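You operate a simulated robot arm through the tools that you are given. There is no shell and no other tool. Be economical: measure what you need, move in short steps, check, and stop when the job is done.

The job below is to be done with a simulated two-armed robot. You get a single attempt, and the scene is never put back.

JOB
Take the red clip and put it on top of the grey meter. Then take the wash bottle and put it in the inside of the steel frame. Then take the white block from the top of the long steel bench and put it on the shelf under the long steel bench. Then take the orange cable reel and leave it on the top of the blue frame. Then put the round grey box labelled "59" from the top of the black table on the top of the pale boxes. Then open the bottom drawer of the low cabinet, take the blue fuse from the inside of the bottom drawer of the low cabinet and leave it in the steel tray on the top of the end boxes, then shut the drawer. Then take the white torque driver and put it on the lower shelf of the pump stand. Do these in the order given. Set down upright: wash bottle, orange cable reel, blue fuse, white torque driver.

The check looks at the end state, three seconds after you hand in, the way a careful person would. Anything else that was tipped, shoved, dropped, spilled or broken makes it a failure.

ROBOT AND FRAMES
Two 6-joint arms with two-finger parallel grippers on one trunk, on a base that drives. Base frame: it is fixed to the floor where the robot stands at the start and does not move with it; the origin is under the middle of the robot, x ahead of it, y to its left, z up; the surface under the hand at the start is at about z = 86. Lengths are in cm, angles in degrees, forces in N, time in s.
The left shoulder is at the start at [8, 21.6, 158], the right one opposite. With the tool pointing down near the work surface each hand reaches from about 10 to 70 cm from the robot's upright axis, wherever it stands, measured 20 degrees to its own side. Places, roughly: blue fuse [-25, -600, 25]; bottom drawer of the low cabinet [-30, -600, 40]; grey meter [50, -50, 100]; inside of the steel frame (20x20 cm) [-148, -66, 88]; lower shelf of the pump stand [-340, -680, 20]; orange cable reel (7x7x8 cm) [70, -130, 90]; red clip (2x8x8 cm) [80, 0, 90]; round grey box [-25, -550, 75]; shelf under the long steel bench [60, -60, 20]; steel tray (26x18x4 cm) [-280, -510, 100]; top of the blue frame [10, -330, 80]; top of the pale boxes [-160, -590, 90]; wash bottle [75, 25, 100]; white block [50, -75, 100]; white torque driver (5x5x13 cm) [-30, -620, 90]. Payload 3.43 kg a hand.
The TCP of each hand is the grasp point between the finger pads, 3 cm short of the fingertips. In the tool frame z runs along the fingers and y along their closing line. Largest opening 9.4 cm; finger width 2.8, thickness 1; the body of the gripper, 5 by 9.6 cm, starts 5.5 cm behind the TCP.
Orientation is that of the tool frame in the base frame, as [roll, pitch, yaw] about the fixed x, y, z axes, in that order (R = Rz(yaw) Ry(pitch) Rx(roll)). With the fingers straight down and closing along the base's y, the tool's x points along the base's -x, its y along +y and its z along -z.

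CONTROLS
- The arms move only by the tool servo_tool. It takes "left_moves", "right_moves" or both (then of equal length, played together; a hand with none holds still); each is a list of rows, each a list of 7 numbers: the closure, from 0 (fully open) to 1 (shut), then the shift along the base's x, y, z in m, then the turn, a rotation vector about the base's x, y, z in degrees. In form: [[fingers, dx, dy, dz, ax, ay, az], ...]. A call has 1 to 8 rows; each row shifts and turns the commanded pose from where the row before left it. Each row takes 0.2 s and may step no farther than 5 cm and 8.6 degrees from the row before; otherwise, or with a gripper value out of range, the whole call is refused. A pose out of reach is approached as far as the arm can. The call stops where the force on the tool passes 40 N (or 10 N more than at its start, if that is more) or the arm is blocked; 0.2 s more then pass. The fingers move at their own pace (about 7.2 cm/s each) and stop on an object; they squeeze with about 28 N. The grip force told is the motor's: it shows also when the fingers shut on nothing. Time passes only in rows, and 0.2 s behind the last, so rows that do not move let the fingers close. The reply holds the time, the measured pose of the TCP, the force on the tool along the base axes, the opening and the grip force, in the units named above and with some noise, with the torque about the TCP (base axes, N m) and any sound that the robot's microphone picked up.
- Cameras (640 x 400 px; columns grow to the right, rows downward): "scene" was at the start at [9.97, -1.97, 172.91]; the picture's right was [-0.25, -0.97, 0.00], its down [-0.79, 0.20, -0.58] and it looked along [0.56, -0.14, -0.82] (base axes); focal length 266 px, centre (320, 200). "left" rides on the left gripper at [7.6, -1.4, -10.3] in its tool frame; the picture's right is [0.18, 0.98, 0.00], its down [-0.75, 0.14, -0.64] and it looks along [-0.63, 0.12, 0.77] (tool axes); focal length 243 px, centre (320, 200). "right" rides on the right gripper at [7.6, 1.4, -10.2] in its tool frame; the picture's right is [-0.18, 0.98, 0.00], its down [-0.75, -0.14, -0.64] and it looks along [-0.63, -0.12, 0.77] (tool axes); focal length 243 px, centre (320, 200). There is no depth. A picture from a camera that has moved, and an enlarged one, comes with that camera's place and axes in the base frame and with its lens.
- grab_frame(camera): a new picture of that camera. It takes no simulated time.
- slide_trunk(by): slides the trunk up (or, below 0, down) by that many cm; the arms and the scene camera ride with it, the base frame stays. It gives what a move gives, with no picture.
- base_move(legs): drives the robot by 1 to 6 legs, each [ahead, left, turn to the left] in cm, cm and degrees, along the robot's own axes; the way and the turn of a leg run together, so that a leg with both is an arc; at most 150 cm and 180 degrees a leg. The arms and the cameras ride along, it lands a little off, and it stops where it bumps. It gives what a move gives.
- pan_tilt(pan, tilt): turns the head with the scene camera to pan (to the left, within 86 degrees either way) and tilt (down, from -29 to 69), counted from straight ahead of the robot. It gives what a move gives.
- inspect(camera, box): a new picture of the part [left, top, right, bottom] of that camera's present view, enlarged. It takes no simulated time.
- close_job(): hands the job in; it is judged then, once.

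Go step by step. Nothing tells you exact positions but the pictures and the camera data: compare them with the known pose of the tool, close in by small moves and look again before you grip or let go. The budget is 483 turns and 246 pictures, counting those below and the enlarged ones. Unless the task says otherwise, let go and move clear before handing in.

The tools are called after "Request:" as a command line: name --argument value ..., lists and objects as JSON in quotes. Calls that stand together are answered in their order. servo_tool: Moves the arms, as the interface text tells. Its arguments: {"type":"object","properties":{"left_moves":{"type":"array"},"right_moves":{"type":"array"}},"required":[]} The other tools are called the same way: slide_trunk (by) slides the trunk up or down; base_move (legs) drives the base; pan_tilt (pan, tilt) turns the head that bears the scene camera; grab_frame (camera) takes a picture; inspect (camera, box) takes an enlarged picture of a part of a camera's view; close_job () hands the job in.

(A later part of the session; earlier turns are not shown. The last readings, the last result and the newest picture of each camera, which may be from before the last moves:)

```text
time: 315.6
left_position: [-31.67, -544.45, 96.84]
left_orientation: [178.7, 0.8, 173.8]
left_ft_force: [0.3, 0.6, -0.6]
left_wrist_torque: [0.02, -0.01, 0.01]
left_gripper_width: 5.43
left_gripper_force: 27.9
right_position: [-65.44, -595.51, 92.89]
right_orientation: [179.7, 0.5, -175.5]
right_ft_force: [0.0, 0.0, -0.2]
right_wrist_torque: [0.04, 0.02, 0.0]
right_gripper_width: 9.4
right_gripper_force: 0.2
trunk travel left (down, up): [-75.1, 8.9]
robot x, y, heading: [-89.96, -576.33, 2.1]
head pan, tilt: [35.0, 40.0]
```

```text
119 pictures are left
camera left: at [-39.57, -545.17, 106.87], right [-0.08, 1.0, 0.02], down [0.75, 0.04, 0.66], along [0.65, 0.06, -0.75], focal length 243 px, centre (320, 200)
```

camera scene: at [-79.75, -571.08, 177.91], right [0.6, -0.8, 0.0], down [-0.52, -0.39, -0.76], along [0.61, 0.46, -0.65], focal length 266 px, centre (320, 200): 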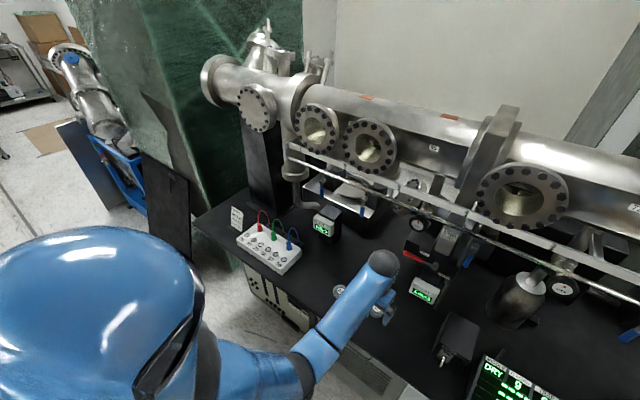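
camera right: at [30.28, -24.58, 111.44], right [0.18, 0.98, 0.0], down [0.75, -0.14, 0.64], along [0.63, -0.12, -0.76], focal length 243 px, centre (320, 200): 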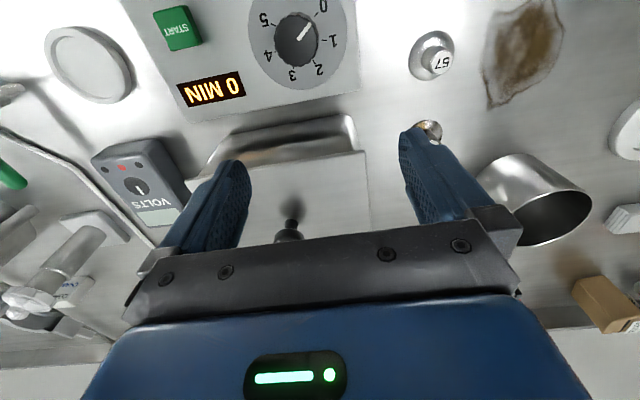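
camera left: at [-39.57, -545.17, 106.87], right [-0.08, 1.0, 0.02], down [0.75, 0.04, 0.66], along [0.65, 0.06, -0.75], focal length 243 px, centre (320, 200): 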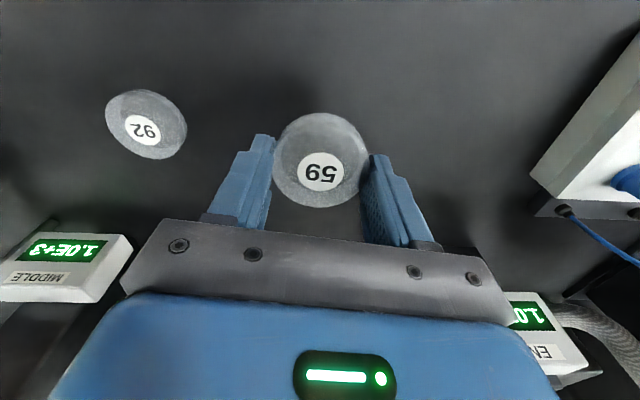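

Tin 59 held; the table is at z≈86. Retract the hand, back off to the right, and turn round toward the pale boxes.

Request:
servo_tool --left_moves '[[1, -0.045, 0, 0, 0, 0, 0], [1, -0.045, -0.01, 0, 0, 0, 0], [1, -0.045, -0.02, 0, 0, 0, 0], [1, -0.03, -0.02, 0, 0, 0, 0]]'

Request:
base_move --legs '[[2, -30, 0]]'

Request:
slide_trunk --by 8.5

Request:
base_move --legs '[[0, 0, -170]]'

Request:
pan_tilt --pan 0 --tilt 40

Request:
grab_frame --camera "scene"

```text
time: 316.6
left_position: [-48.53, -549.28, 96.32]
left_orientation: [178.6, 1.1, 173.8]
left_ft_force: [-0.4, 0.1, -0.5]
left_wrist_torque: [0.0, 0.0, -0.01]
left_gripper_width: 5.42
left_gripper_force: 27.9
left hand out of reach, approached as far as the arm can: row 4
right_position: [-65.52, -595.64, 93.04]
right_orientation: [179.8, 0.6, -175.5]
right_ft_force: [-0.2, -0.2, -0.1]
right_wrist_torque: [0.01, -0.02, -0.03]
right_gripper_width: 9.42
right_gripper_force: 0.0
trunk travel left (down, up): [-75.1, 8.9]
robot x, y, heading: [-89.77, -576.11, 1.8]
head pan, tilt: [35.0, 40.0]
```

```text
time: 318.7
left_position: [-45.34, -579.19, 96.02]
left_orientation: [178.8, 1.1, 173.6]
left_ft_force: [-0.1, -0.5, -0.8]
left_wrist_torque: [0.02, -0.01, -0.02]
left_gripper_width: 5.42
left_gripper_force: 28.4
right_position: [-62.47, -625.36, 93.04]
right_orientation: [179.9, 0.6, -175.6]
right_ft_force: [0.4, 0.6, 0.3]
right_wrist_torque: [-0.02, -0.01, 0.0]
right_gripper_width: 9.42
right_gripper_force: 0.0
trunk travel left (down, up): [-75.1, 8.9]
robot x, y, heading: [-86.82, -606.33, 1.9]
head pan, tilt: [35.0, 40.0]
```

```text
time: 319.9
left_position: [-45.42, -579.22, 104.65]
left_orientation: [178.7, 1.0, 173.7]
left_ft_force: [-1.6, -0.1, 0.0]
left_wrist_torque: [0.0, 0.02, 0.01]
left_gripper_width: 5.4
left_gripper_force: 28.4
right_position: [-62.44, -625.45, 101.58]
right_orientation: [179.8, 0.5, -175.6]
right_ft_force: [-0.9, -0.8, -0.4]
right_wrist_torque: [-0.01, 0.01, -0.02]
right_gripper_width: 9.42
right_gripper_force: 0.1
trunk travel left (down, up): [-83.6, 0.4]
robot x, y, heading: [-86.95, -606.01, 1.8]
head pan, tilt: [35.0, 40.0]
```

```text
time: 327.4
left_position: [-124.97, -638.12, 104.67]
left_orientation: [178.7, 1.0, 0.2]
left_ft_force: [-0.7, 0.5, -1.0]
left_wrist_torque: [-0.01, -0.02, -0.01]
left_gripper_width: 5.42
left_gripper_force: 28.0
right_position: [-113.41, -590.16, 101.6]
right_orientation: [179.9, 0.5, 11.0]
right_ft_force: [-0.1, -0.5, 0.2]
right_wrist_torque: [-0.01, 0.03, 0.03]
right_gripper_width: 9.37
right_gripper_force: 0.0
trunk travel left (down, up): [-83.6, 0.4]
robot x, y, heading: [-86.99, -606.53, -171.4]
head pan, tilt: [35.0, 40.0]
```

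```text
time: 328.4
left_position: [-125.0, -638.09, 104.67]
left_orientation: [178.5, 1.0, 0.3]
left_ft_force: [-1.0, -0.3, -0.4]
left_wrist_torque: [0.02, -0.05, -0.01]
left_gripper_width: 5.43
left_gripper_force: 27.8
right_position: [-113.42, -590.15, 101.5]
right_orientation: [179.8, 0.6, 11.1]
right_ft_force: [0.0, 0.1, 0.2]
right_wrist_torque: [0.0, 0.03, -0.02]
right_gripper_width: 9.4
right_gripper_force: 0.1
trunk travel left (down, up): [-83.6, 0.4]
robot x, y, heading: [-86.93, -606.5, -171.5]
head pan, tilt: [0.0, 40.0]
```

```text
118 pictures are left
camera scene: at [-98.36, -608.2, 177.59], right [-0.15, 0.99, 0.0], down [0.64, 0.1, -0.77], along [-0.76, -0.11, -0.64], focal length 266 px, centre (320, 200)
```

scene: 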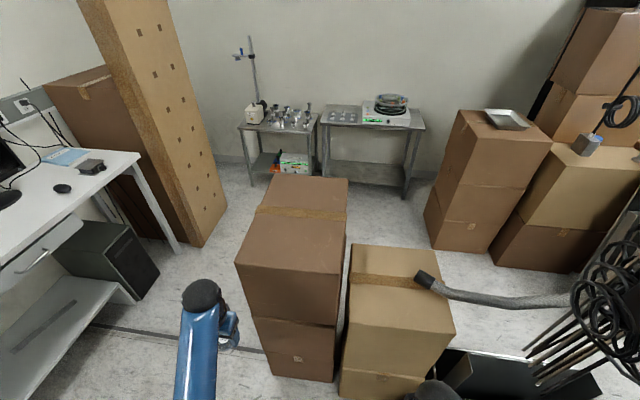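

The pale top spans x -142…-176, y -571…-605, with a hose tip near [-163, -577]; free centre at about [-155, -592]. I turn a bit right so the left arm can reach it without crossing the other.

Request:
base_move --legs '[[0, 0, -48]]'

Request:
pan_tilt --pan 40 --tilt 45

Request:
grab_frame --camera "scene"

Request:
grab_frame --camera "left"

```text
time: 331.0
left_position: [-135.99, -599.51, 104.74]
left_orientation: [178.7, 1.0, -47.4]
left_ft_force: [0.2, 0.2, -0.3]
left_wrist_torque: [-0.01, 0.03, -0.01]
left_gripper_width: 5.42
left_gripper_force: 28.2
right_position: [-92.72, -575.78, 101.51]
right_orientation: [179.7, 0.5, -36.7]
right_ft_force: [-0.2, 0.5, 0.0]
right_wrist_torque: [-0.02, 0.0, 0.0]
right_gripper_width: 9.38
right_gripper_force: 0.0
trunk travel left (down, up): [-83.6, 0.4]
robot x, y, heading: [-87.09, -606.21, 140.5]
head pan, tilt: [0.0, 40.0]
```

```text
time: 332.1
left_position: [-135.93, -599.45, 104.61]
left_orientation: [178.7, 1.0, -47.4]
left_ft_force: [-0.1, -0.8, 0.0]
left_wrist_torque: [0.02, 0.02, 0.0]
left_gripper_width: 5.42
left_gripper_force: 27.9
right_position: [-92.71, -575.8, 101.51]
right_orientation: [179.8, 0.5, -36.8]
right_ft_force: [0.7, 0.9, -0.3]
right_wrist_torque: [0.02, -0.01, -0.02]
right_gripper_width: 9.39
right_gripper_force: 0.0
trunk travel left (down, up): [-83.6, 0.4]
robot x, y, heading: [-86.6, -606.66, 140.3]
head pan, tilt: [40.0, 45.0]
```

```text
117 pictures are left
camera scene: at [-97.44, -604.69, 176.87], right [-0.01, 1.0, 0.0], down [0.71, 0.01, -0.71], along [-0.71, -0.01, -0.71], focal length 266 px, centre (320, 200)
```

scene: 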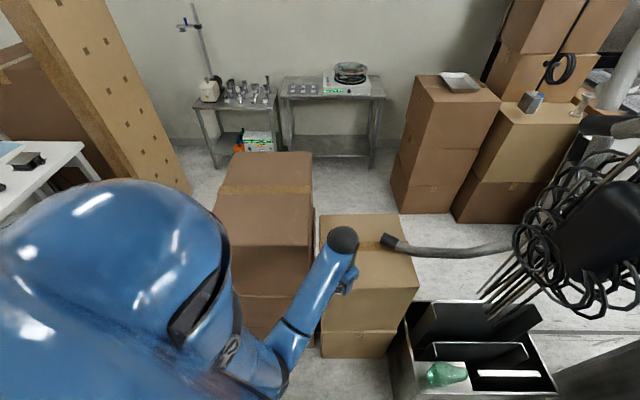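

```text
116 pictures are left
camera left: at [-129.48, -604.06, 114.7], right [-0.6, -0.8, 0.02], down [-0.59, 0.46, 0.66], along [-0.54, 0.38, -0.75], focal length 243 px, centre (320, 200)
```

left: 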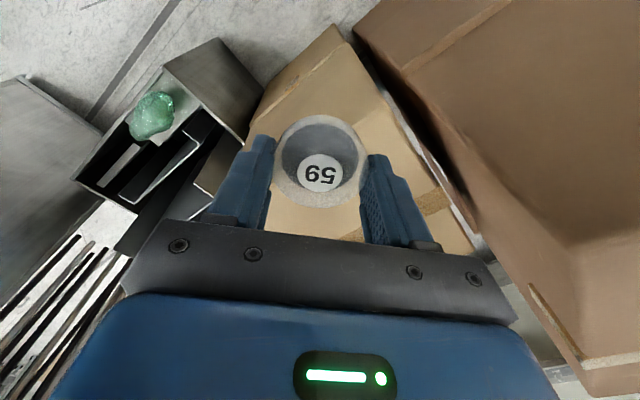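

Request:
servo_tool --left_moves '[[1, -0.036, 0.02, 0, 0, 0, 0], [1, -0.036, 0.02, 0, 0, 0, 0], [1, -0.036, 0.02, 0, 0, 0, 0], [1, -0.036, 0.02, 0, 0, 0, 0], [1, -0.036, 0.015, 0, 0, 0, 0], [1, 0, 0, 0, 0, 0, 0]]'

Request:
grab_frame --camera "left"

Request:
inspect --camera "scene" --box '[200, 130, 440, 360]'

```text
time: 333.4
left_position: [-154.25, -589.93, 104.41]
left_orientation: [178.7, 1.0, -47.3]
left_ft_force: [-0.1, 0.2, -0.2]
left_wrist_torque: [-0.03, 0.0, 0.01]
left_gripper_width: 5.41
left_gripper_force: 27.5
right_position: [-92.85, -575.86, 101.49]
right_orientation: [179.9, 0.5, -36.7]
right_ft_force: [-0.6, -0.6, 0.4]
right_wrist_torque: [-0.02, -0.04, -0.03]
right_gripper_width: 9.4
right_gripper_force: 0.0
trunk travel left (down, up): [-83.6, 0.4]
robot x, y, heading: [-87.02, -606.3, 140.7]
head pan, tilt: [40.0, 45.0]
```

```text
115 pictures are left
camera left: at [-147.73, -594.51, 114.56], right [-0.6, -0.8, 0.02], down [-0.59, 0.46, 0.66], along [-0.54, 0.38, -0.75], focal length 243 px, centre (320, 200)
```

left: 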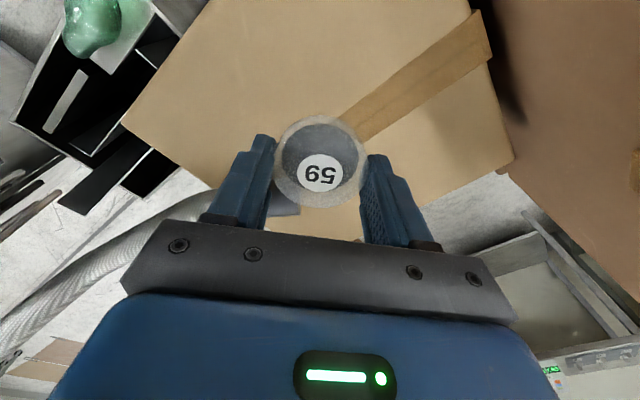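

```text
1.74 times, centred on (320, 245) of scene
camera zoom: at [-97.44, -604.71, 176.87], right [-0.01, 1.0, 0.0], down [0.71, 0.01, -0.71], along [-0.71, -0.01, -0.71], focal length 463 px, centre (320, 122)
```

zoom: 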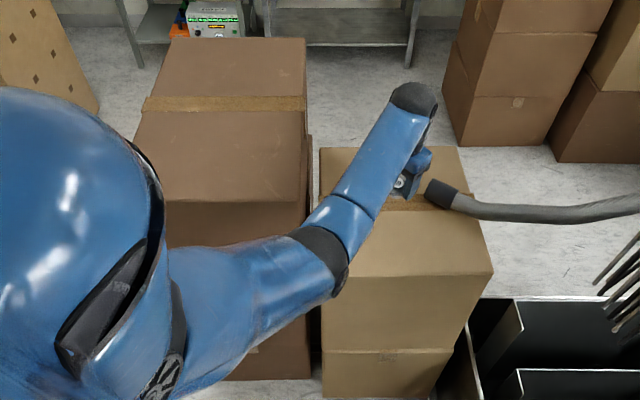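

Request:
servo_tool --left_moves '[[1, 0.01, -0.02, 0, 0, 0, 0], [1, 0, 0, 0, 0, 0, 0]]'

Request:
slide_trunk --by -10

Request:
grab_frame --camera "left"

```text
time: 334.1
left_position: [-153.0, -592.13, 104.64]
left_orientation: [178.7, 1.1, -47.5]
left_ft_force: [-0.2, -0.2, -0.9]
left_wrist_torque: [0.0, 0.01, -0.01]
left_gripper_width: 5.4
left_gripper_force: 27.7
right_position: [-92.78, -575.78, 101.4]
right_orientation: [179.8, 0.6, -36.8]
right_ft_force: [0.1, 0.4, 0.2]
right_wrist_torque: [0.0, -0.01, -0.01]
right_gripper_width: 9.41
right_gripper_force: 0.2
trunk travel left (down, up): [-83.6, 0.4]
robot x, y, heading: [-87.12, -606.41, 140.6]
head pan, tilt: [40.0, 45.0]
```

```text
time: 335.4
left_position: [-153.04, -592.06, 94.62]
left_orientation: [178.6, 1.1, -47.4]
left_ft_force: [-0.3, -0.9, -0.7]
left_wrist_torque: [0.01, 0.03, -0.03]
left_gripper_width: 5.43
left_gripper_force: 28.1
right_position: [-92.76, -575.78, 91.45]
right_orientation: [179.8, 0.5, -36.8]
right_ft_force: [0.4, -0.7, -0.3]
right_wrist_torque: [-0.01, 0.02, 0.05]
right_gripper_width: 9.4
right_gripper_force: 0.0
trunk travel left (down, up): [-73.6, 10.4]
robot x, y, heading: [-86.94, -606.47, 140.7]
head pan, tilt: [40.0, 45.0]
```

```text
113 pictures are left
camera left: at [-146.5, -596.58, 104.69], right [-0.6, -0.8, 0.02], down [-0.59, 0.46, 0.66], along [-0.54, 0.38, -0.75], focal length 243 px, centre (320, 200)
```

left: 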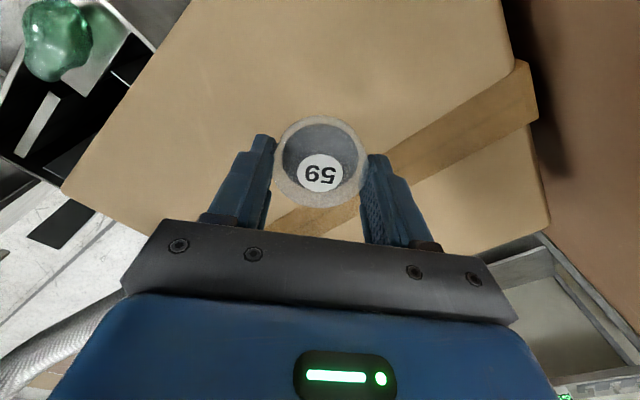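

Request:
slide_trunk --by -1.5

Request:
slide_trunk --by -0.8

Request:
slide_trunk --by -0.8

```text
time: 336.0
left_position: [-152.92, -591.99, 93.09]
left_orientation: [178.8, 1.0, -47.4]
left_ft_force: [-0.6, -0.2, -0.2]
left_wrist_torque: [0.01, -0.04, -0.02]
left_gripper_width: 5.44
left_gripper_force: 28.2
right_position: [-92.71, -575.76, 89.77]
right_orientation: [179.8, 0.5, -36.7]
right_ft_force: [-0.4, 0.8, 0.5]
right_wrist_torque: [0.01, -0.03, -0.04]
right_gripper_width: 9.38
right_gripper_force: 0.1
trunk travel left (down, up): [-72.1, 11.9]
robot x, y, heading: [-86.53, -606.17, 140.8]
head pan, tilt: [40.0, 45.0]
```

```text
time: 336.6
left_position: [-153.1, -591.95, 92.41]
left_orientation: [178.6, 1.0, -47.4]
left_ft_force: [-0.6, -1.1, -0.1]
left_wrist_torque: [-0.03, -0.02, 0.02]
left_gripper_width: 5.41
left_gripper_force: 28.1
right_position: [-92.79, -575.82, 89.16]
right_orientation: [179.8, 0.4, -36.7]
right_ft_force: [0.4, 0.2, 0.3]
right_wrist_torque: [0.03, 0.03, -0.03]
right_gripper_width: 9.4
right_gripper_force: 0.1
trunk travel left (down, up): [-71.3, 12.7]
robot x, y, heading: [-86.89, -606.12, 140.9]
head pan, tilt: [40.0, 45.0]
```

```text
time: 337.1
left_position: [-153.09, -591.94, 91.47]
left_orientation: [178.8, 1.1, -47.4]
left_ft_force: [0.2, 0.4, 0.8]
left_wrist_torque: [-0.02, -0.03, 0.0]
left_gripper_width: 5.43
left_gripper_force: 28.5
right_position: [-92.79, -575.82, 88.26]
right_orientation: [179.8, 0.6, -36.6]
right_ft_force: [-0.4, -0.9, -0.4]
right_wrist_torque: [-0.01, 0.02, -0.01]
right_gripper_width: 9.4
right_gripper_force: 0.1
trunk travel left (down, up): [-70.5, 13.5]
robot x, y, heading: [-87.1, -606.2, 140.6]
head pan, tilt: [40.0, 45.0]
```

Request:
grab_frame --camera "left"

Request:
slide_trunk --by -0.8

Request:
slide_trunk --by -0.8

```text
112 pictures are left
camera left: at [-146.53, -596.56, 101.57], right [-0.6, -0.8, 0.02], down [-0.59, 0.46, 0.66], along [-0.54, 0.38, -0.75], focal length 243 px, centre (320, 200)
```

left: 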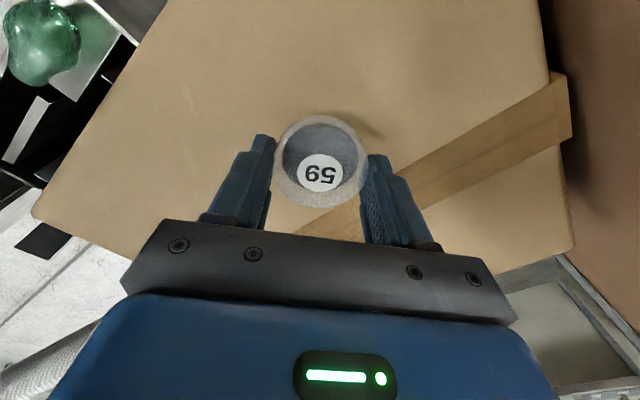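

```text
time: 337.7
left_position: [-152.97, -591.88, 90.69]
left_orientation: [178.8, 1.0, -47.3]
left_ft_force: [0.2, 0.5, -1.2]
left_wrist_torque: [-0.01, 0.01, -0.03]
left_gripper_width: 5.41
left_gripper_force: 28.0
right_position: [-92.82, -575.69, 87.52]
right_orientation: [179.8, 0.5, -36.7]
right_ft_force: [0.0, -0.5, -0.2]
right_wrist_torque: [0.01, 0.03, 0.0]
right_gripper_width: 9.39
right_gripper_force: 0.0
trunk travel left (down, up): [-69.7, 14.3]
robot x, y, heading: [-86.99, -606.42, 140.7]
head pan, tilt: [40.0, 45.0]
```

```text
time: 338.3
left_position: [-152.96, -592.07, 90.31]
left_orientation: [178.6, 1.4, -47.4]
left_ft_force: [3.0, -3.0, 18.6]
left_wrist_torque: [0.28, -0.36, -0.05]
left_gripper_width: 5.38
left_gripper_force: 28.3
right_position: [-92.6, -575.81, 86.92]
right_orientation: [179.7, 0.6, -36.8]
right_ft_force: [-0.2, 0.2, -0.6]
right_wrist_torque: [-0.01, -0.01, -0.01]
right_gripper_width: 9.41
right_gripper_force: 0.0
trunk travel left (down, up): [-68.9, 15.1]
robot x, y, heading: [-86.48, -606.33, 140.5]
head pan, tilt: [40.0, 45.0]
```

Contact at 90.3. Relieve, release and lift.

Request:
slide_trunk --by 0.4

Request:
servo_tool --left_moves '[[0.3, 0, 0, 0, 0, 0, 0], [0.1, 0, 0, 0, 0, 0, 0], [0.1, 0, 0, 0, 0, 0, 0]]'

Request:
slide_trunk --by 14.7

Request:
grab_frame --camera "left"

```text
time: 338.8
left_position: [-152.84, -592.0, 90.31]
left_orientation: [178.7, 0.8, -47.4]
left_ft_force: [-0.1, -0.5, 1.4]
left_wrist_torque: [0.03, -0.01, 0.03]
left_gripper_width: 5.36
left_gripper_force: 27.8
right_position: [-92.72, -575.9, 87.16]
right_orientation: [179.8, 0.4, -36.6]
right_ft_force: [1.1, 0.0, 0.0]
right_wrist_torque: [0.0, -0.01, -0.02]
right_gripper_width: 9.41
right_gripper_force: 0.0
trunk travel left (down, up): [-69.3, 14.7]
robot x, y, heading: [-87.18, -606.18, 140.8]
head pan, tilt: [40.0, 45.0]
```

```text
time: 339.6
left_position: [-152.98, -592.01, 90.31]
left_orientation: [178.7, 1.1, -47.4]
left_ft_force: [-0.8, -0.1, 0.4]
left_wrist_torque: [0.01, -0.01, 0.01]
left_gripper_width: 8.46
left_gripper_force: 0.1
right_position: [-92.67, -575.9, 87.13]
right_orientation: [179.8, 0.6, -36.7]
right_ft_force: [-1.1, -0.7, 0.2]
right_wrist_torque: [-0.01, 0.01, -0.01]
right_gripper_width: 9.39
right_gripper_force: 0.0
trunk travel left (down, up): [-69.3, 14.7]
robot x, y, heading: [-86.93, -606.79, 140.4]
head pan, tilt: [40.0, 45.0]
```

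```text
time: 341.3
left_position: [-153.05, -591.99, 104.93]
left_orientation: [178.8, 0.9, -47.3]
left_ft_force: [-0.7, 0.4, -0.8]
left_wrist_torque: [0.01, 0.0, 0.01]
left_gripper_width: 8.45
left_gripper_force: 0.0
right_position: [-92.82, -575.91, 101.77]
right_orientation: [179.8, 0.5, -36.7]
right_ft_force: [-0.6, -0.6, 0.7]
right_wrist_torque: [-0.01, 0.01, 0.05]
right_gripper_width: 9.43
right_gripper_force: 0.0
trunk travel left (down, up): [-84.0, 0.0]
robot x, y, heading: [-86.59, -606.0, 140.8]
head pan, tilt: [40.0, 45.0]
```

```text
111 pictures are left
camera left: at [-146.5, -596.57, 115.03], right [-0.6, -0.8, 0.02], down [-0.59, 0.46, 0.66], along [-0.54, 0.38, -0.75], focal length 243 px, centre (320, 200)
```

left: 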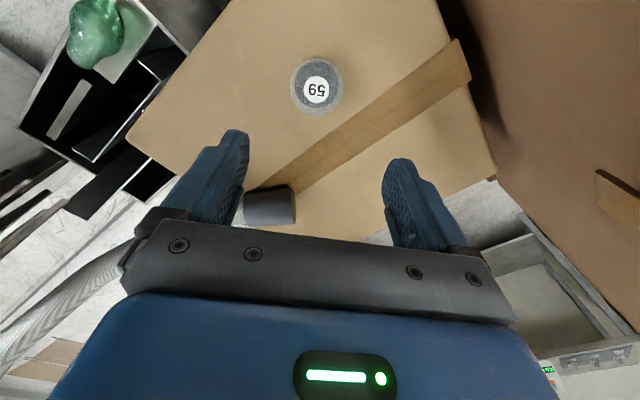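

Tin 59 is on the pale box. Now the cabinet: retract, turn to face +x and look at the drawers.

Request:
servo_tool --left_moves '[[0, 0.036, -0.015, 0, 0, 0, 0], [0, 0.036, -0.015, 0, 0, 0, 0], [0, 0.036, -0.015, 0, 0, 0, 0], [0, 0.036, -0.015, 0, 0, 0, 0], [0, 0.036, -0.015, 0, 0, 0, 0]]'

Request:
base_move --legs '[[0, 0, -140.5]]'

Request:
pan_tilt --pan 0 --tilt 60

Request:
grab_frame --camera "scene"

```text
time: 342.5
left_position: [-134.46, -599.71, 105.07]
left_orientation: [178.6, 1.3, -47.5]
left_ft_force: [0.9, 0.0, 0.4]
left_wrist_torque: [0.03, 0.01, -0.01]
left_gripper_width: 9.42
left_gripper_force: 0.0
right_position: [-92.63, -575.88, 101.84]
right_orientation: [179.8, 0.6, -36.7]
right_ft_force: [0.0, -0.3, 0.0]
right_wrist_torque: [0.04, -0.01, 0.01]
right_gripper_width: 9.4
right_gripper_force: 0.1
trunk travel left (down, up): [-84.0, 0.0]
robot x, y, heading: [-87.14, -606.38, 140.6]
head pan, tilt: [40.0, 45.0]
```

```text
time: 348.9
left_position: [-44.23, -583.93, 104.83]
left_orientation: [178.6, 1.2, 168.3]
left_ft_force: [0.0, 0.2, -0.7]
left_wrist_torque: [0.0, -0.01, -0.03]
left_gripper_width: 9.4
left_gripper_force: 0.0
right_position: [-64.29, -627.6, 101.82]
right_orientation: [179.7, 0.5, 179.1]
right_ft_force: [-0.2, -1.0, -0.5]
right_wrist_torque: [-0.01, 0.01, 0.05]
right_gripper_width: 9.4
right_gripper_force: 0.1
trunk travel left (down, up): [-84.0, 0.0]
robot x, y, heading: [-86.74, -606.25, -3.6]
head pan, tilt: [40.0, 45.0]
```

```text
time: 350.0
left_position: [-44.15, -583.91, 104.89]
left_orientation: [178.6, 1.1, 168.3]
left_ft_force: [0.8, -0.1, -0.1]
left_wrist_torque: [0.03, -0.03, -0.01]
left_gripper_width: 9.38
left_gripper_force: 0.2
right_position: [-64.3, -627.74, 101.8]
right_orientation: [179.8, 0.5, 179.1]
right_ft_force: [-0.3, 0.5, 0.2]
right_wrist_torque: [-0.01, 0.01, -0.01]
right_gripper_width: 9.39
right_gripper_force: 0.0
trunk travel left (down, up): [-84.0, 0.0]
robot x, y, heading: [-87.11, -606.44, -3.5]
head pan, tilt: [0.0, 60.0]
```

```text
110 pictures are left
camera scene: at [-77.3, -607.1, 175.27], right [-0.06, -1.0, 0.0], down [-0.86, 0.05, -0.5], along [0.5, -0.03, -0.87], focal length 266 px, centre (320, 200)
```

scene: 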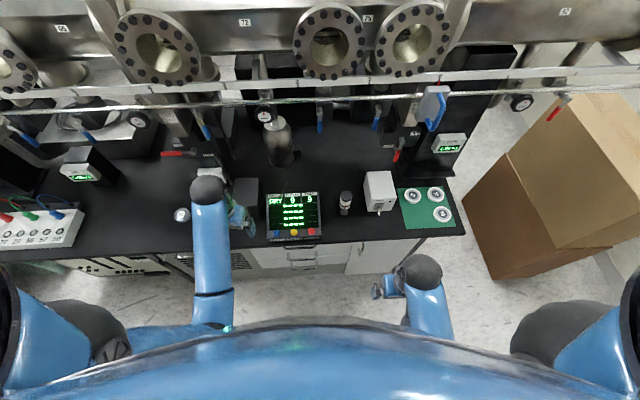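

Bottom-drawer handle is near [-37, -599, 37]; the table top overhangs to x≈-42. I'll back off a bit, turn the left hand so that it closes along x, then lower the trunk.

Request:
base_move --legs '[[-13, -15, 3.5]]'

Request:
servo_tool --left_moves '[[0.3, -0.02, 0, 0, 0, 0, -8.5], [0.3, -0.02, 0, -0.01, 0, 0, -8.5], [0.3, 0, 0, -0.01, 0, 0, -8.5], [0.3, 0, 0, 0, 0, 0, -8.5], [0.3, 0, 0, 0, 0, 0, -8.5], [0.3, 0, 0, 0, 0, 0, -8.5], [0.3, 0, 0, 0, 0, 0, -8.5], [0.3, 0, 0, 0, 0, 0, -8.5]]'

Request:
slide_trunk --by -36

Request:
pan_tilt --pan 10 --tilt 50

Request:
grab_frame --camera "scene"

```text
time: 351.6
left_position: [-59.02, -595.22, 104.81]
left_orientation: [178.8, 1.1, 171.8]
left_ft_force: [-0.3, 0.4, -0.3]
left_wrist_torque: [-0.03, 0.02, -0.03]
left_gripper_width: 9.39
left_gripper_force: 0.0
right_position: [-76.52, -640.3, 101.86]
right_orientation: [179.9, 0.4, -177.5]
right_ft_force: [-0.2, -0.1, -0.1]
right_wrist_torque: [-0.05, 0.0, 0.03]
right_gripper_width: 9.4
right_gripper_force: 0.0
trunk travel left (down, up): [-84.0, 0.0]
robot x, y, heading: [-100.35, -620.78, -0.0]
head pan, tilt: [0.0, 60.0]
```

```text
time: 353.4
left_position: [-63.23, -595.58, 103.01]
left_orientation: [178.7, 1.3, 103.6]
left_ft_force: [-0.2, -0.5, -0.1]
left_wrist_torque: [-0.01, 0.0, 0.01]
left_gripper_width: 6.58
left_gripper_force: 0.1
right_position: [-76.76, -640.37, 101.81]
right_orientation: [179.9, 0.5, -177.6]
right_ft_force: [-0.9, -0.2, 0.5]
right_wrist_torque: [0.03, -0.02, 0.02]
right_gripper_width: 9.38
right_gripper_force: 0.0
trunk travel left (down, up): [-84.0, 0.0]
robot x, y, heading: [-100.38, -620.28, 0.1]
head pan, tilt: [0.0, 60.0]
```

```text
time: 356.9
left_position: [-63.1, -595.56, 66.99]
left_orientation: [178.6, 1.2, 103.8]
left_ft_force: [-0.8, 0.8, 1.4]
left_wrist_torque: [0.01, -0.01, 0.01]
left_gripper_width: 6.59
left_gripper_force: 0.0
right_position: [-76.65, -640.56, 65.75]
right_orientation: [179.8, 0.5, -177.4]
right_ft_force: [0.1, 0.0, -0.5]
right_wrist_torque: [0.02, 0.01, 0.03]
right_gripper_width: 9.42
right_gripper_force: 0.1
trunk travel left (down, up): [-48.0, 36.0]
robot x, y, heading: [-100.73, -620.66, -0.1]
head pan, tilt: [0.0, 60.0]
```

```text
time: 357.6
left_position: [-63.31, -595.48, 66.94]
left_orientation: [178.6, 1.2, 103.8]
left_ft_force: [-0.5, 0.2, 0.2]
left_wrist_torque: [-0.03, -0.03, -0.02]
left_gripper_width: 6.57
left_gripper_force: 0.1
right_position: [-76.68, -640.57, 65.95]
right_orientation: [179.8, 0.5, -177.6]
right_ft_force: [-0.1, 0.5, 0.3]
right_wrist_torque: [-0.01, 0.02, 0.02]
right_gripper_width: 9.4
right_gripper_force: 0.1
trunk travel left (down, up): [-48.0, 36.0]
robot x, y, heading: [-100.31, -620.82, -0.3]
head pan, tilt: [10.0, 50.0]
```

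```text
109 pictures are left
camera scene: at [-89.99, -619.35, 140.52], right [0.17, -0.98, 0.0], down [-0.76, -0.13, -0.64], along [0.63, 0.11, -0.77], focal length 266 px, centre (320, 200)
```

scene: 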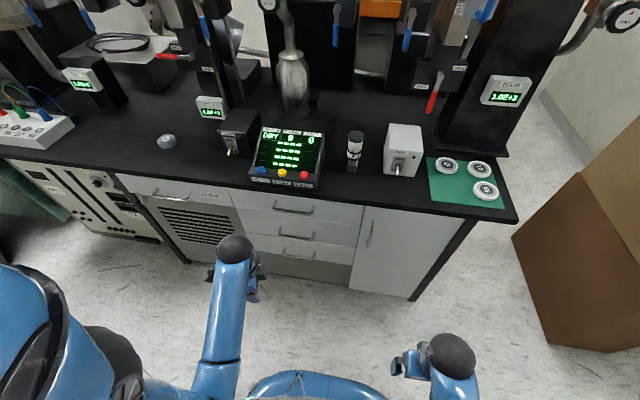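

Request:
inspect --camera "scene" --box '[220, 160, 380, 300]'

```text
2.86 times, centred on (300, 230) of scene
camera zoom: at [-89.99, -619.35, 140.52], right [0.17, -0.98, 0.0], down [-0.76, -0.13, -0.64], along [0.63, 0.11, -0.77], focal length 760 px, centre (377, 114)
```

zoom: 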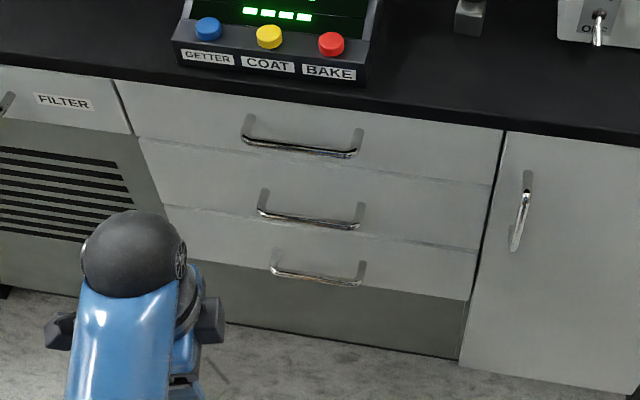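

The bottom handle bar is at about [-39.2, -601.7, 40.5], 13 cm long. I'll approach with the hand tilted 45° forward so the upper finger hooks behind the bar and the gripper clears the middle handle.

Request:
slide_trunk --by -19

Request:
servo_tool --left_moves '[[0.7, 0, -0.01, 0.005, 0, 0, -6.9], [0.7, 0, -0.01, 0.005, 0, 0, -6.9], [0.7, 0, -0.01, 0.005, 0, -7.5, 0], [0.7, 0, -0.01, 0.005, 0, -7.5, 0], [0.7, 0, -0.01, 0, 0, -7.5, 0], [0.7, 0, -0.01, 0, 0, -7.5, 0], [0.7, 0, 0, 0, 0, -7.5, 0], [0.7, 0, 0, 0, 0, -7.5, 0]]'

Request:
grab_frame --camera "left"

Request:
grab_frame --camera "scene"

```text
time: 359.6
left_position: [-63.32, -595.56, 47.94]
left_orientation: [178.6, 1.1, 103.8]
left_ft_force: [0.3, 0.1, -1.1]
left_wrist_torque: [0.01, 0.01, -0.01]
left_gripper_width: 6.59
left_gripper_force: 0.0
right_position: [-76.68, -640.53, 46.74]
right_orientation: [179.8, 0.4, -177.6]
right_ft_force: [0.7, -0.7, 0.2]
right_wrist_torque: [0.04, 0.0, -0.01]
right_gripper_width: 9.41
right_gripper_force: 0.1
trunk travel left (down, up): [-29.0, 55.0]
robot x, y, heading: [-100.5, -620.35, 0.3]
head pan, tilt: [10.0, 50.0]
```

```text
time: 361.4
left_position: [-63.29, -601.49, 50.09]
left_orientation: [133.4, 0.8, 89.2]
left_ft_force: [0.2, -0.4, -0.4]
left_wrist_torque: [-0.01, -0.01, 0.0]
left_gripper_width: 2.81
left_gripper_force: 0.0
right_position: [-76.67, -640.36, 46.84]
right_orientation: [179.8, 0.6, -177.4]
right_ft_force: [-0.2, -0.3, 0.1]
right_wrist_torque: [0.0, 0.01, -0.01]
right_gripper_width: 9.41
right_gripper_force: 0.0
trunk travel left (down, up): [-29.0, 55.0]
robot x, y, heading: [-100.43, -620.04, -0.1]
head pan, tilt: [10.0, 50.0]
```

```text
107 pictures are left
camera left: at [-71.54, -593.69, 55.91], right [0.68, 0.18, 0.71], down [-0.38, -0.74, 0.56], along [0.63, -0.65, -0.43], focal length 243 px, centre (320, 200)
```

left: 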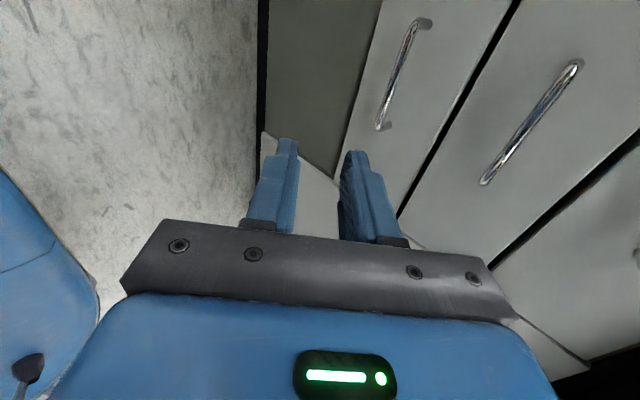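

```text
106 pictures are left
camera scene: at [-90.03, -619.34, 121.53], right [0.17, -0.98, 0.0], down [-0.75, -0.13, -0.64], along [0.63, 0.11, -0.77], focal length 266 px, centre (320, 200)
```

scene: 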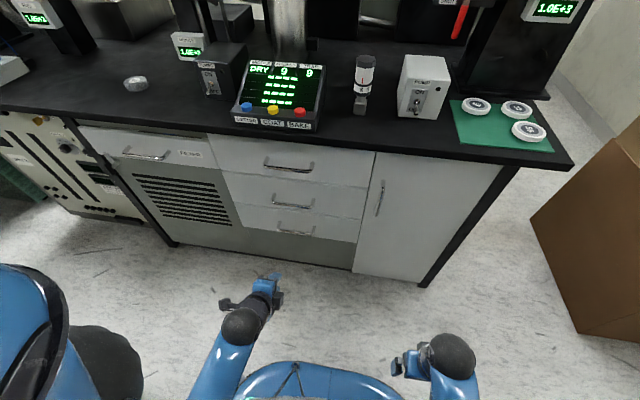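

Request:
servo_tool --left_moves '[[0.7, 0.045, 0, 0, 0, 0, 0], [0.7, 0.045, 0, 0, 0, 0, 0], [0.7, 0.045, 0, 0, 0, 0, 0], [0.7, 0.03, 0, -0.03, 0, 0, 0], [0.7, 0, 0, 0, 0, 0, 0]]'

Request:
grab_frame --camera "left"

Request:
inspect --camera "scene" --box '[220, 140, 380, 260]'

```text
time: 362.6
left_position: [-46.57, -601.44, 47.22]
left_orientation: [133.7, 0.8, 89.2]
left_ft_force: [0.1, -0.3, -0.9]
left_wrist_torque: [-0.01, 0.03, -0.01]
left_gripper_width: 2.82
left_gripper_force: 0.0
right_position: [-76.74, -640.41, 46.88]
right_orientation: [179.8, 0.6, -177.5]
right_ft_force: [-0.4, 0.0, -0.7]
right_wrist_torque: [0.0, 0.01, 0.01]
right_gripper_width: 9.38
right_gripper_force: 0.1
trunk travel left (down, up): [-29.0, 55.0]
robot x, y, heading: [-100.39, -620.37, 0.1]
head pan, tilt: [10.0, 50.0]
```

```text
105 pictures are left
camera left: at [-54.86, -593.56, 53.04], right [0.68, 0.18, 0.71], down [-0.38, -0.74, 0.56], along [0.63, -0.65, -0.43], focal length 243 px, centre (320, 200)
```

left: 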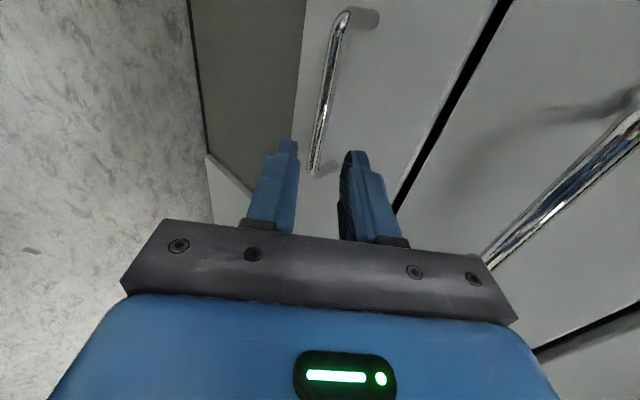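

```text
3.33 times, centred on (300, 200) of scene
camera zoom: at [-90.03, -619.35, 121.53], right [0.17, -0.98, 0.0], down [-0.75, -0.13, -0.64], along [0.63, 0.11, -0.77], focal length 887 px, centre (387, 200)
```

zoom: 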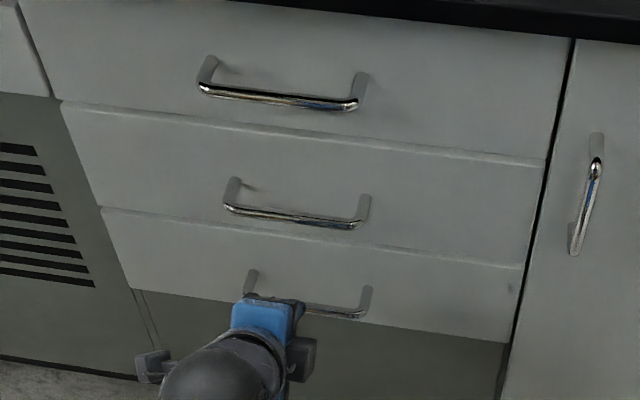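

Request:
servo_tool --left_moves '[[0.7, 0.03, 0, -0.028, 0, 0, 0], [0.7, 0.03, 0, -0.028, 0, 0, 0], [0.7, 0, 0, 0, 0, 0, 0]]'

Request:
grab_frame --camera "left"

```text
time: 363.4
left_position: [-40.85, -601.24, 41.58]
left_orientation: [133.5, 0.7, 89.2]
left_ft_force: [0.5, -0.9, 0.4]
left_wrist_torque: [0.03, -0.02, -0.04]
left_gripper_width: 2.8
left_gripper_force: 0.2
right_position: [-76.83, -640.49, 46.82]
right_orientation: [179.8, 0.6, -177.5]
right_ft_force: [0.0, 0.8, 0.0]
right_wrist_torque: [-0.01, 0.0, -0.01]
right_gripper_width: 9.42
right_gripper_force: 0.0
trunk travel left (down, up): [-29.0, 55.0]
robot x, y, heading: [-100.71, -620.6, -0.3]
head pan, tilt: [10.0, 50.0]
```

```text
103 pictures are left
camera left: at [-49.07, -593.37, 47.38], right [0.68, 0.18, 0.71], down [-0.38, -0.74, 0.56], along [0.63, -0.65, -0.43], focal length 243 px, centre (320, 200)
```

left: 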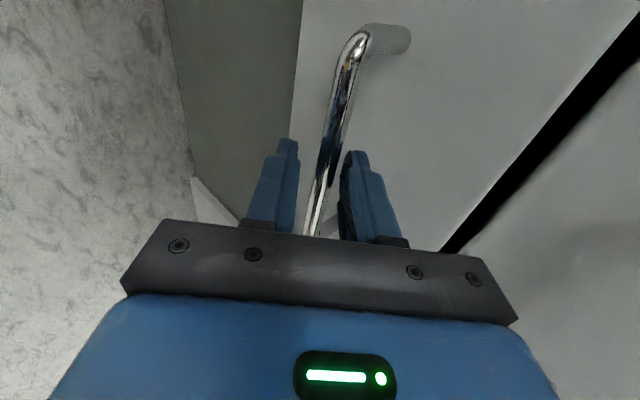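

The bar lies between the fingers. Close on it and pull.

Request:
servo_tool --left_moves '[[1, 0, 0, 0, 0, 0, 0], [1, 0, 0, 0, 0, 0, 0], [1, 0, 0, 0, 0, 0, 0], [1, -0.01, 0, 0, 0, 0, 0], [1, -0.02, 0, 0, 0, 0, 0], [1, -0.02, 0, 0, 0, 0, 0]]'

```text
time: 364.9
left_position: [-45.8, -601.2, 41.68]
left_orientation: [133.0, 0.7, 89.4]
left_ft_force: [-2.0, 22.7, 33.0]
left_wrist_torque: [-0.63, -0.4, 0.67]
left_gripper_width: 1.19
left_gripper_force: 45.3
right_position: [-76.82, -640.25, 46.92]
right_orientation: [179.9, 0.8, -177.4]
right_ft_force: [-0.2, 0.6, 0.0]
right_wrist_torque: [-0.03, -0.02, 0.04]
right_gripper_width: 9.41
right_gripper_force: 0.1
trunk travel left (down, up): [-29.0, 55.0]
robot x, y, heading: [-100.56, -620.56, 0.1]
head pan, tilt: [10.0, 50.0]
```

Request:
servo_tool --left_moves '[[1, 0, 0.002, 0.003, 0, 0, 0], [1, -0.015, 0, 0, 0, 0, 0]]'

Request:
grab_frame --camera "left"

```text
time: 365.4
left_position: [-47.35, -601.36, 41.75]
left_orientation: [133.6, 0.8, 89.3]
left_ft_force: [-1.6, 24.1, 19.9]
left_wrist_torque: [-0.17, -0.27, 1.21]
left_gripper_width: 1.17
left_gripper_force: 45.3
right_position: [-76.69, -640.56, 46.86]
right_orientation: [179.9, 0.7, -177.4]
right_ft_force: [-0.1, -0.2, 0.3]
right_wrist_torque: [-0.02, 0.0, -0.05]
right_gripper_width: 9.43
right_gripper_force: 0.1
trunk travel left (down, up): [-29.0, 55.0]
robot x, y, heading: [-100.3, -620.68, 0.0]
head pan, tilt: [10.0, 50.0]
```

```text
102 pictures are left
camera left: at [-55.73, -593.42, 47.63], right [0.68, 0.19, 0.71], down [-0.38, -0.74, 0.56], along [0.63, -0.65, -0.43], focal length 243 px, centre (320, 200)
```

left: 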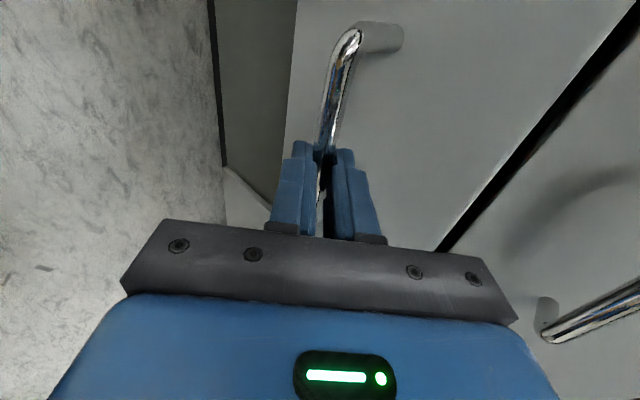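

The drawer follows. Keep pulling with slight relief.

Request:
servo_tool --left_moves '[[1, -0.01, 0.004, 0.003, 0, 0, 0], [1, -0.025, 0, 0, 0, 0, 0], [1, -0.025, 0, 0, 0, 0, 0], [1, -0.025, 0, 0, 0, 0, 0]]'

Request:
inspect --camera "scene" --box '[200, 140, 400, 300]'

```text
time: 366.4
left_position: [-56.05, -601.35, 41.7]
left_orientation: [134.3, 0.8, 89.1]
left_ft_force: [-2.3, -3.6, -17.1]
left_wrist_torque: [-1.42, 0.19, 0.09]
left_gripper_width: 1.18
left_gripper_force: 44.9
right_position: [-76.7, -640.47, 46.67]
right_orientation: [179.9, 0.5, -177.6]
right_ft_force: [-0.3, 0.0, -0.6]
right_wrist_torque: [-0.01, -0.01, -0.01]
right_gripper_width: 9.4
right_gripper_force: 0.2
trunk travel left (down, up): [-29.0, 55.0]
robot x, y, heading: [-100.53, -620.33, -0.1]
head pan, tilt: [10.0, 50.0]
```

```text
2.50 times, centred on (300, 220) of scene
camera zoom: at [-89.9, -619.3, 121.47], right [0.17, -0.99, 0.0], down [-0.76, -0.13, -0.64], along [0.63, 0.11, -0.77], focal length 666 px, centre (370, 150)
```

zoom: 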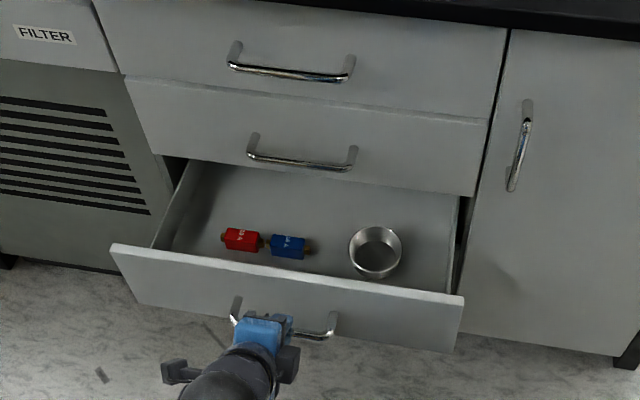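

The drawer is open, showing a red fuse, the blue fuse and a metal cup. Let me look closely at the fuse.

Request:
inspect --camera "scene" --box '[260, 200, 340, 250]'

```text
8.00 times, centred on (300, 225) of scene
camera zoom: at [-89.9, -619.3, 121.47], right [0.17, -0.99, 0.0], down [-0.76, -0.13, -0.64], along [0.63, 0.11, -0.77], focal length 2130 px, centre (480, 0)
```

zoom: 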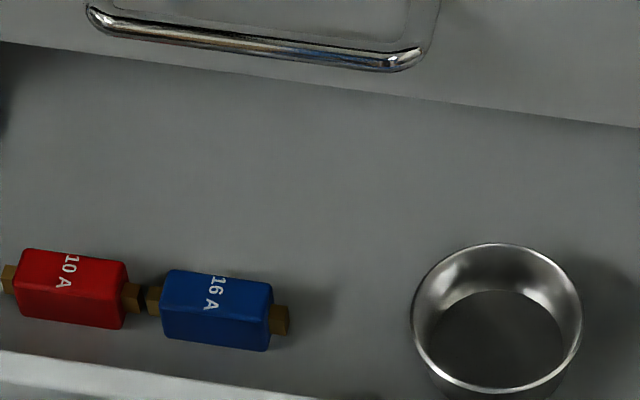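

The fuse lies label-up ("16 A") about 15 cm behind the drawer front; I need to open further. Keep pulling with the arm.

Request:
servo_tool --left_moves '[[1, -0.02, 0, -0.002, 0, 0, 0], [1, -0.025, 0, 0, 0, 0, 0], [1, -0.025, 0, 0, 0, 0, 0], [1, -0.025, 0, 0, 0, 0, 0]]'

```text
time: 367.2
left_position: [-62.08, -601.32, 41.68]
left_orientation: [134.1, 1.2, 89.0]
left_ft_force: [-1.6, -4.8, -6.9]
left_wrist_torque: [0.24, 0.16, 1.33]
left_gripper_width: 1.15
left_gripper_force: 44.6
right_position: [-76.83, -640.58, 46.84]
right_orientation: [179.9, 0.6, -177.6]
right_ft_force: [-0.7, 0.3, 0.1]
right_wrist_torque: [0.01, -0.01, 0.03]
right_gripper_width: 9.41
right_gripper_force: 0.0
trunk travel left (down, up): [-29.0, 55.0]
robot x, y, heading: [-100.39, -620.38, -0.4]
head pan, tilt: [10.0, 50.0]
stopped in row 3 (left hand): the force on the tool passed its limit at 42 N (the readings are from after the stop); the commanded pose is now the measured one
```

Request:
inspect --camera "scene" --box '[200, 140, 400, 300]'

```text
2.50 times, centred on (300, 220) of scene
camera zoom: at [-90.06, -619.42, 121.56], right [0.17, -0.99, 0.0], down [-0.75, -0.13, -0.64], along [0.63, 0.11, -0.77], focal length 666 px, centre (370, 150)
```

zoom: 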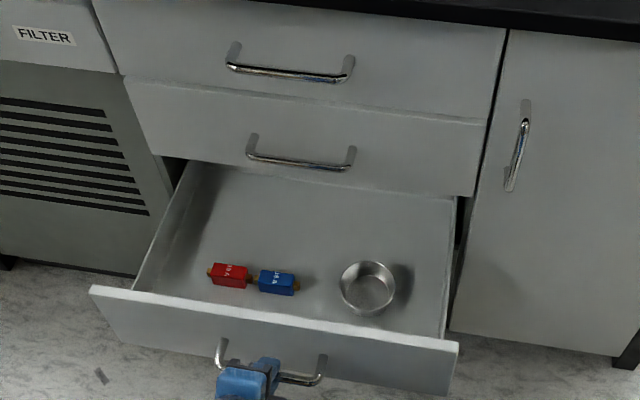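

The drawer is open ~21 cm; its floor is around z≈35 and the blue fuse is at about [-47, -598.5]. Release the handle and withdraw diagonally, then bring the hand upright.

Request:
servo_tool --left_moves '[[0.7, 0, 0, 0, 0, 0, 0], [0.6, 0, 0, 0, 0, 0, 0], [0.6, -0.02, 0, 0.02, 0, 0, 0], [0.6, -0.03, 0, 0.03, 0, 0, 0], [0.6, -0.01, 0, 0.045, 0, 0, 0], [0.6, 0, 0, 0.045, 0, 0, 0]]'

Request:
grab_frame --camera "scene"

```text
time: 368.6
left_position: [-67.79, -601.13, 55.88]
left_orientation: [133.8, 1.2, 89.0]
left_ft_force: [0.3, 0.8, -0.4]
left_wrist_torque: [0.0, 0.01, 0.02]
left_gripper_width: 3.75
left_gripper_force: 0.1
right_position: [-76.79, -640.62, 46.76]
right_orientation: [179.8, 0.4, -177.6]
right_ft_force: [-0.4, 0.7, -0.3]
right_wrist_torque: [-0.02, 0.02, -0.03]
right_gripper_width: 9.4
right_gripper_force: 0.0
trunk travel left (down, up): [-29.0, 55.0]
robot x, y, heading: [-100.42, -620.65, 0.1]
head pan, tilt: [10.0, 50.0]
```

```text
98 pictures are left
camera scene: at [-89.99, -619.44, 121.52], right [0.17, -0.99, 0.0], down [-0.75, -0.13, -0.64], along [0.63, 0.11, -0.77], focal length 266 px, centre (320, 200)
```

scene: 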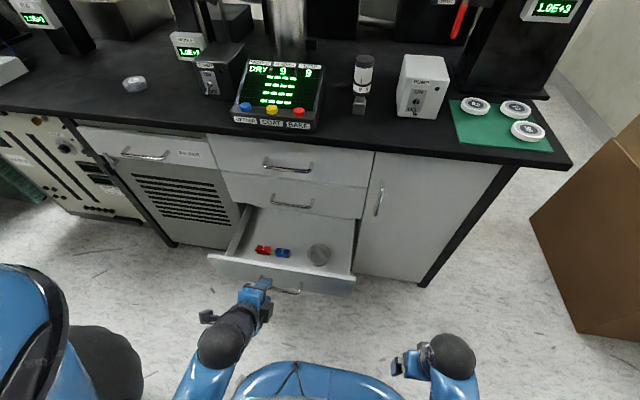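

Request:
slide_trunk --by 14

Request:
servo_tool --left_moves '[[0.5, 0.02, 0, -0.012, 0, 7.5, 0], [0.5, 0.02, 0, -0.012, 0, 7.5, 0], [0.5, 0.02, 0, -0.012, 0, 7.5, 0], [0.5, 0.02, 0, -0.012, 0, 7.5, 0], [0.5, 0.02, 0, -0.012, 0, 7.5, 0], [0.5, 0.02, 0.01, -0.012, 0, 8, 0], [0.5, 0.02, 0.01, 0, 0, 0, 0], [0.5, 0, 0, 0, 0, 0, 0]]'

Request:
grab_frame --camera "left"

```text
time: 370.3
left_position: [-67.99, -601.17, 69.86]
left_orientation: [133.9, 1.1, 88.9]
left_ft_force: [0.1, 0.0, -1.0]
left_wrist_torque: [-0.01, -0.01, 0.02]
left_gripper_width: 3.75
left_gripper_force: 0.1
right_position: [-76.88, -640.61, 60.82]
right_orientation: [179.8, 0.5, -177.5]
right_ft_force: [-0.4, 0.3, -0.1]
right_wrist_torque: [0.01, 0.02, -0.03]
right_gripper_width: 9.4
right_gripper_force: 0.1
trunk travel left (down, up): [-43.0, 41.0]
robot x, y, heading: [-100.53, -620.76, 0.0]
head pan, tilt: [10.0, 50.0]
```

```text
time: 372.1
left_position: [-53.95, -599.21, 62.9]
left_orientation: [179.4, 1.5, 90.1]
left_ft_force: [-0.5, 0.1, 1.2]
left_wrist_torque: [-0.01, 0.02, 0.03]
left_gripper_width: 4.72
left_gripper_force: 0.0
right_position: [-76.72, -640.56, 60.86]
right_orientation: [179.8, 0.5, -177.6]
right_ft_force: [0.9, 0.5, -0.4]
right_wrist_torque: [0.04, 0.0, -0.01]
right_gripper_width: 9.39
right_gripper_force: 0.1
trunk travel left (down, up): [-43.0, 41.0]
robot x, y, heading: [-100.38, -620.85, -0.3]
head pan, tilt: [10.0, 50.0]
```

```text
97 pictures are left
camera left: at [-55.48, -591.22, 72.76], right [0.98, 0.18, 0.0], down [0.14, -0.74, 0.66], along [0.13, -0.65, -0.75], focal length 243 px, centre (320, 200)
```

left: 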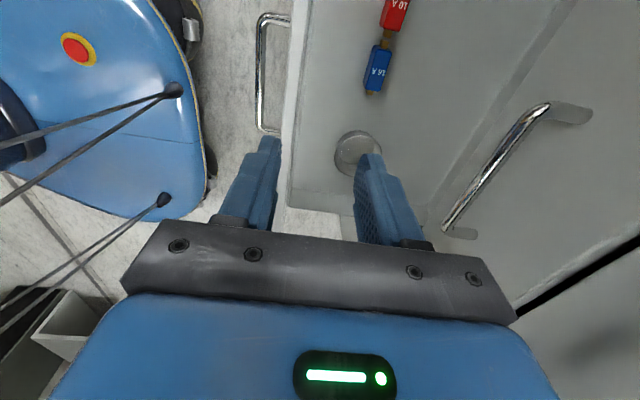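

Request:
servo_tool --left_moves '[[0.5, 0.04, 0.005, 0, 0, 0, 2.5], [0.5, 0.037, 0.005, 0, 0, 0, 2.5], [0.5, 0, 0, 0, 0, 0, 0]]'

Request:
slide_trunk --by -14

Request:
grab_frame --camera "left"

```text
time: 372.9
left_position: [-46.48, -598.01, 62.83]
left_orientation: [179.2, 1.5, 95.1]
left_ft_force: [-0.8, 0.6, 0.1]
left_wrist_torque: [-0.01, -0.02, 0.0]
left_gripper_width: 4.69
left_gripper_force: 0.0
right_position: [-76.99, -640.64, 60.87]
right_orientation: [179.9, 0.7, -177.5]
right_ft_force: [-0.9, -0.2, 0.5]
right_wrist_torque: [-0.01, 0.0, 0.02]
right_gripper_width: 9.4
right_gripper_force: 0.0
trunk travel left (down, up): [-43.0, 41.0]
robot x, y, heading: [-100.67, -620.52, -0.1]
head pan, tilt: [10.0, 50.0]
```

```text
time: 374.6
left_position: [-46.4, -597.99, 48.75]
left_orientation: [179.3, 1.6, 95.1]
left_ft_force: [-0.9, -0.6, 0.2]
left_wrist_torque: [0.05, 0.01, 0.0]
left_gripper_width: 4.71
left_gripper_force: 0.0
right_position: [-76.75, -640.63, 46.92]
right_orientation: [179.8, 0.5, -177.6]
right_ft_force: [0.1, -0.2, -0.7]
right_wrist_torque: [0.02, 0.04, 0.02]
right_gripper_width: 9.41
right_gripper_force: 0.1
trunk travel left (down, up): [-29.0, 55.0]
robot x, y, heading: [-100.45, -621.04, -0.3]
head pan, tilt: [10.0, 50.0]
```

```text
96 pictures are left
camera left: at [-48.61, -590.23, 58.68], right [0.96, 0.27, 0.01], down [0.2, -0.72, 0.66], along [0.18, -0.64, -0.75], focal length 243 px, centre (320, 200)
```

left: 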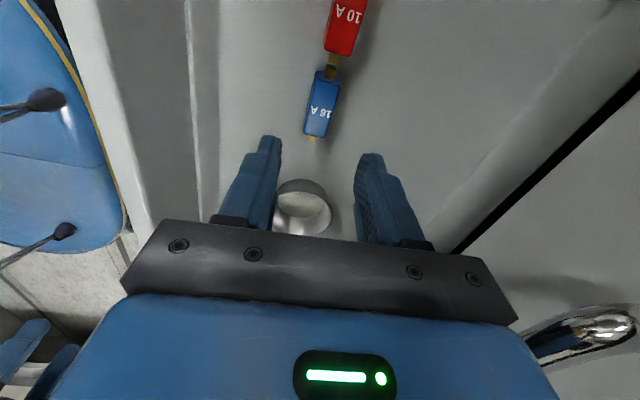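

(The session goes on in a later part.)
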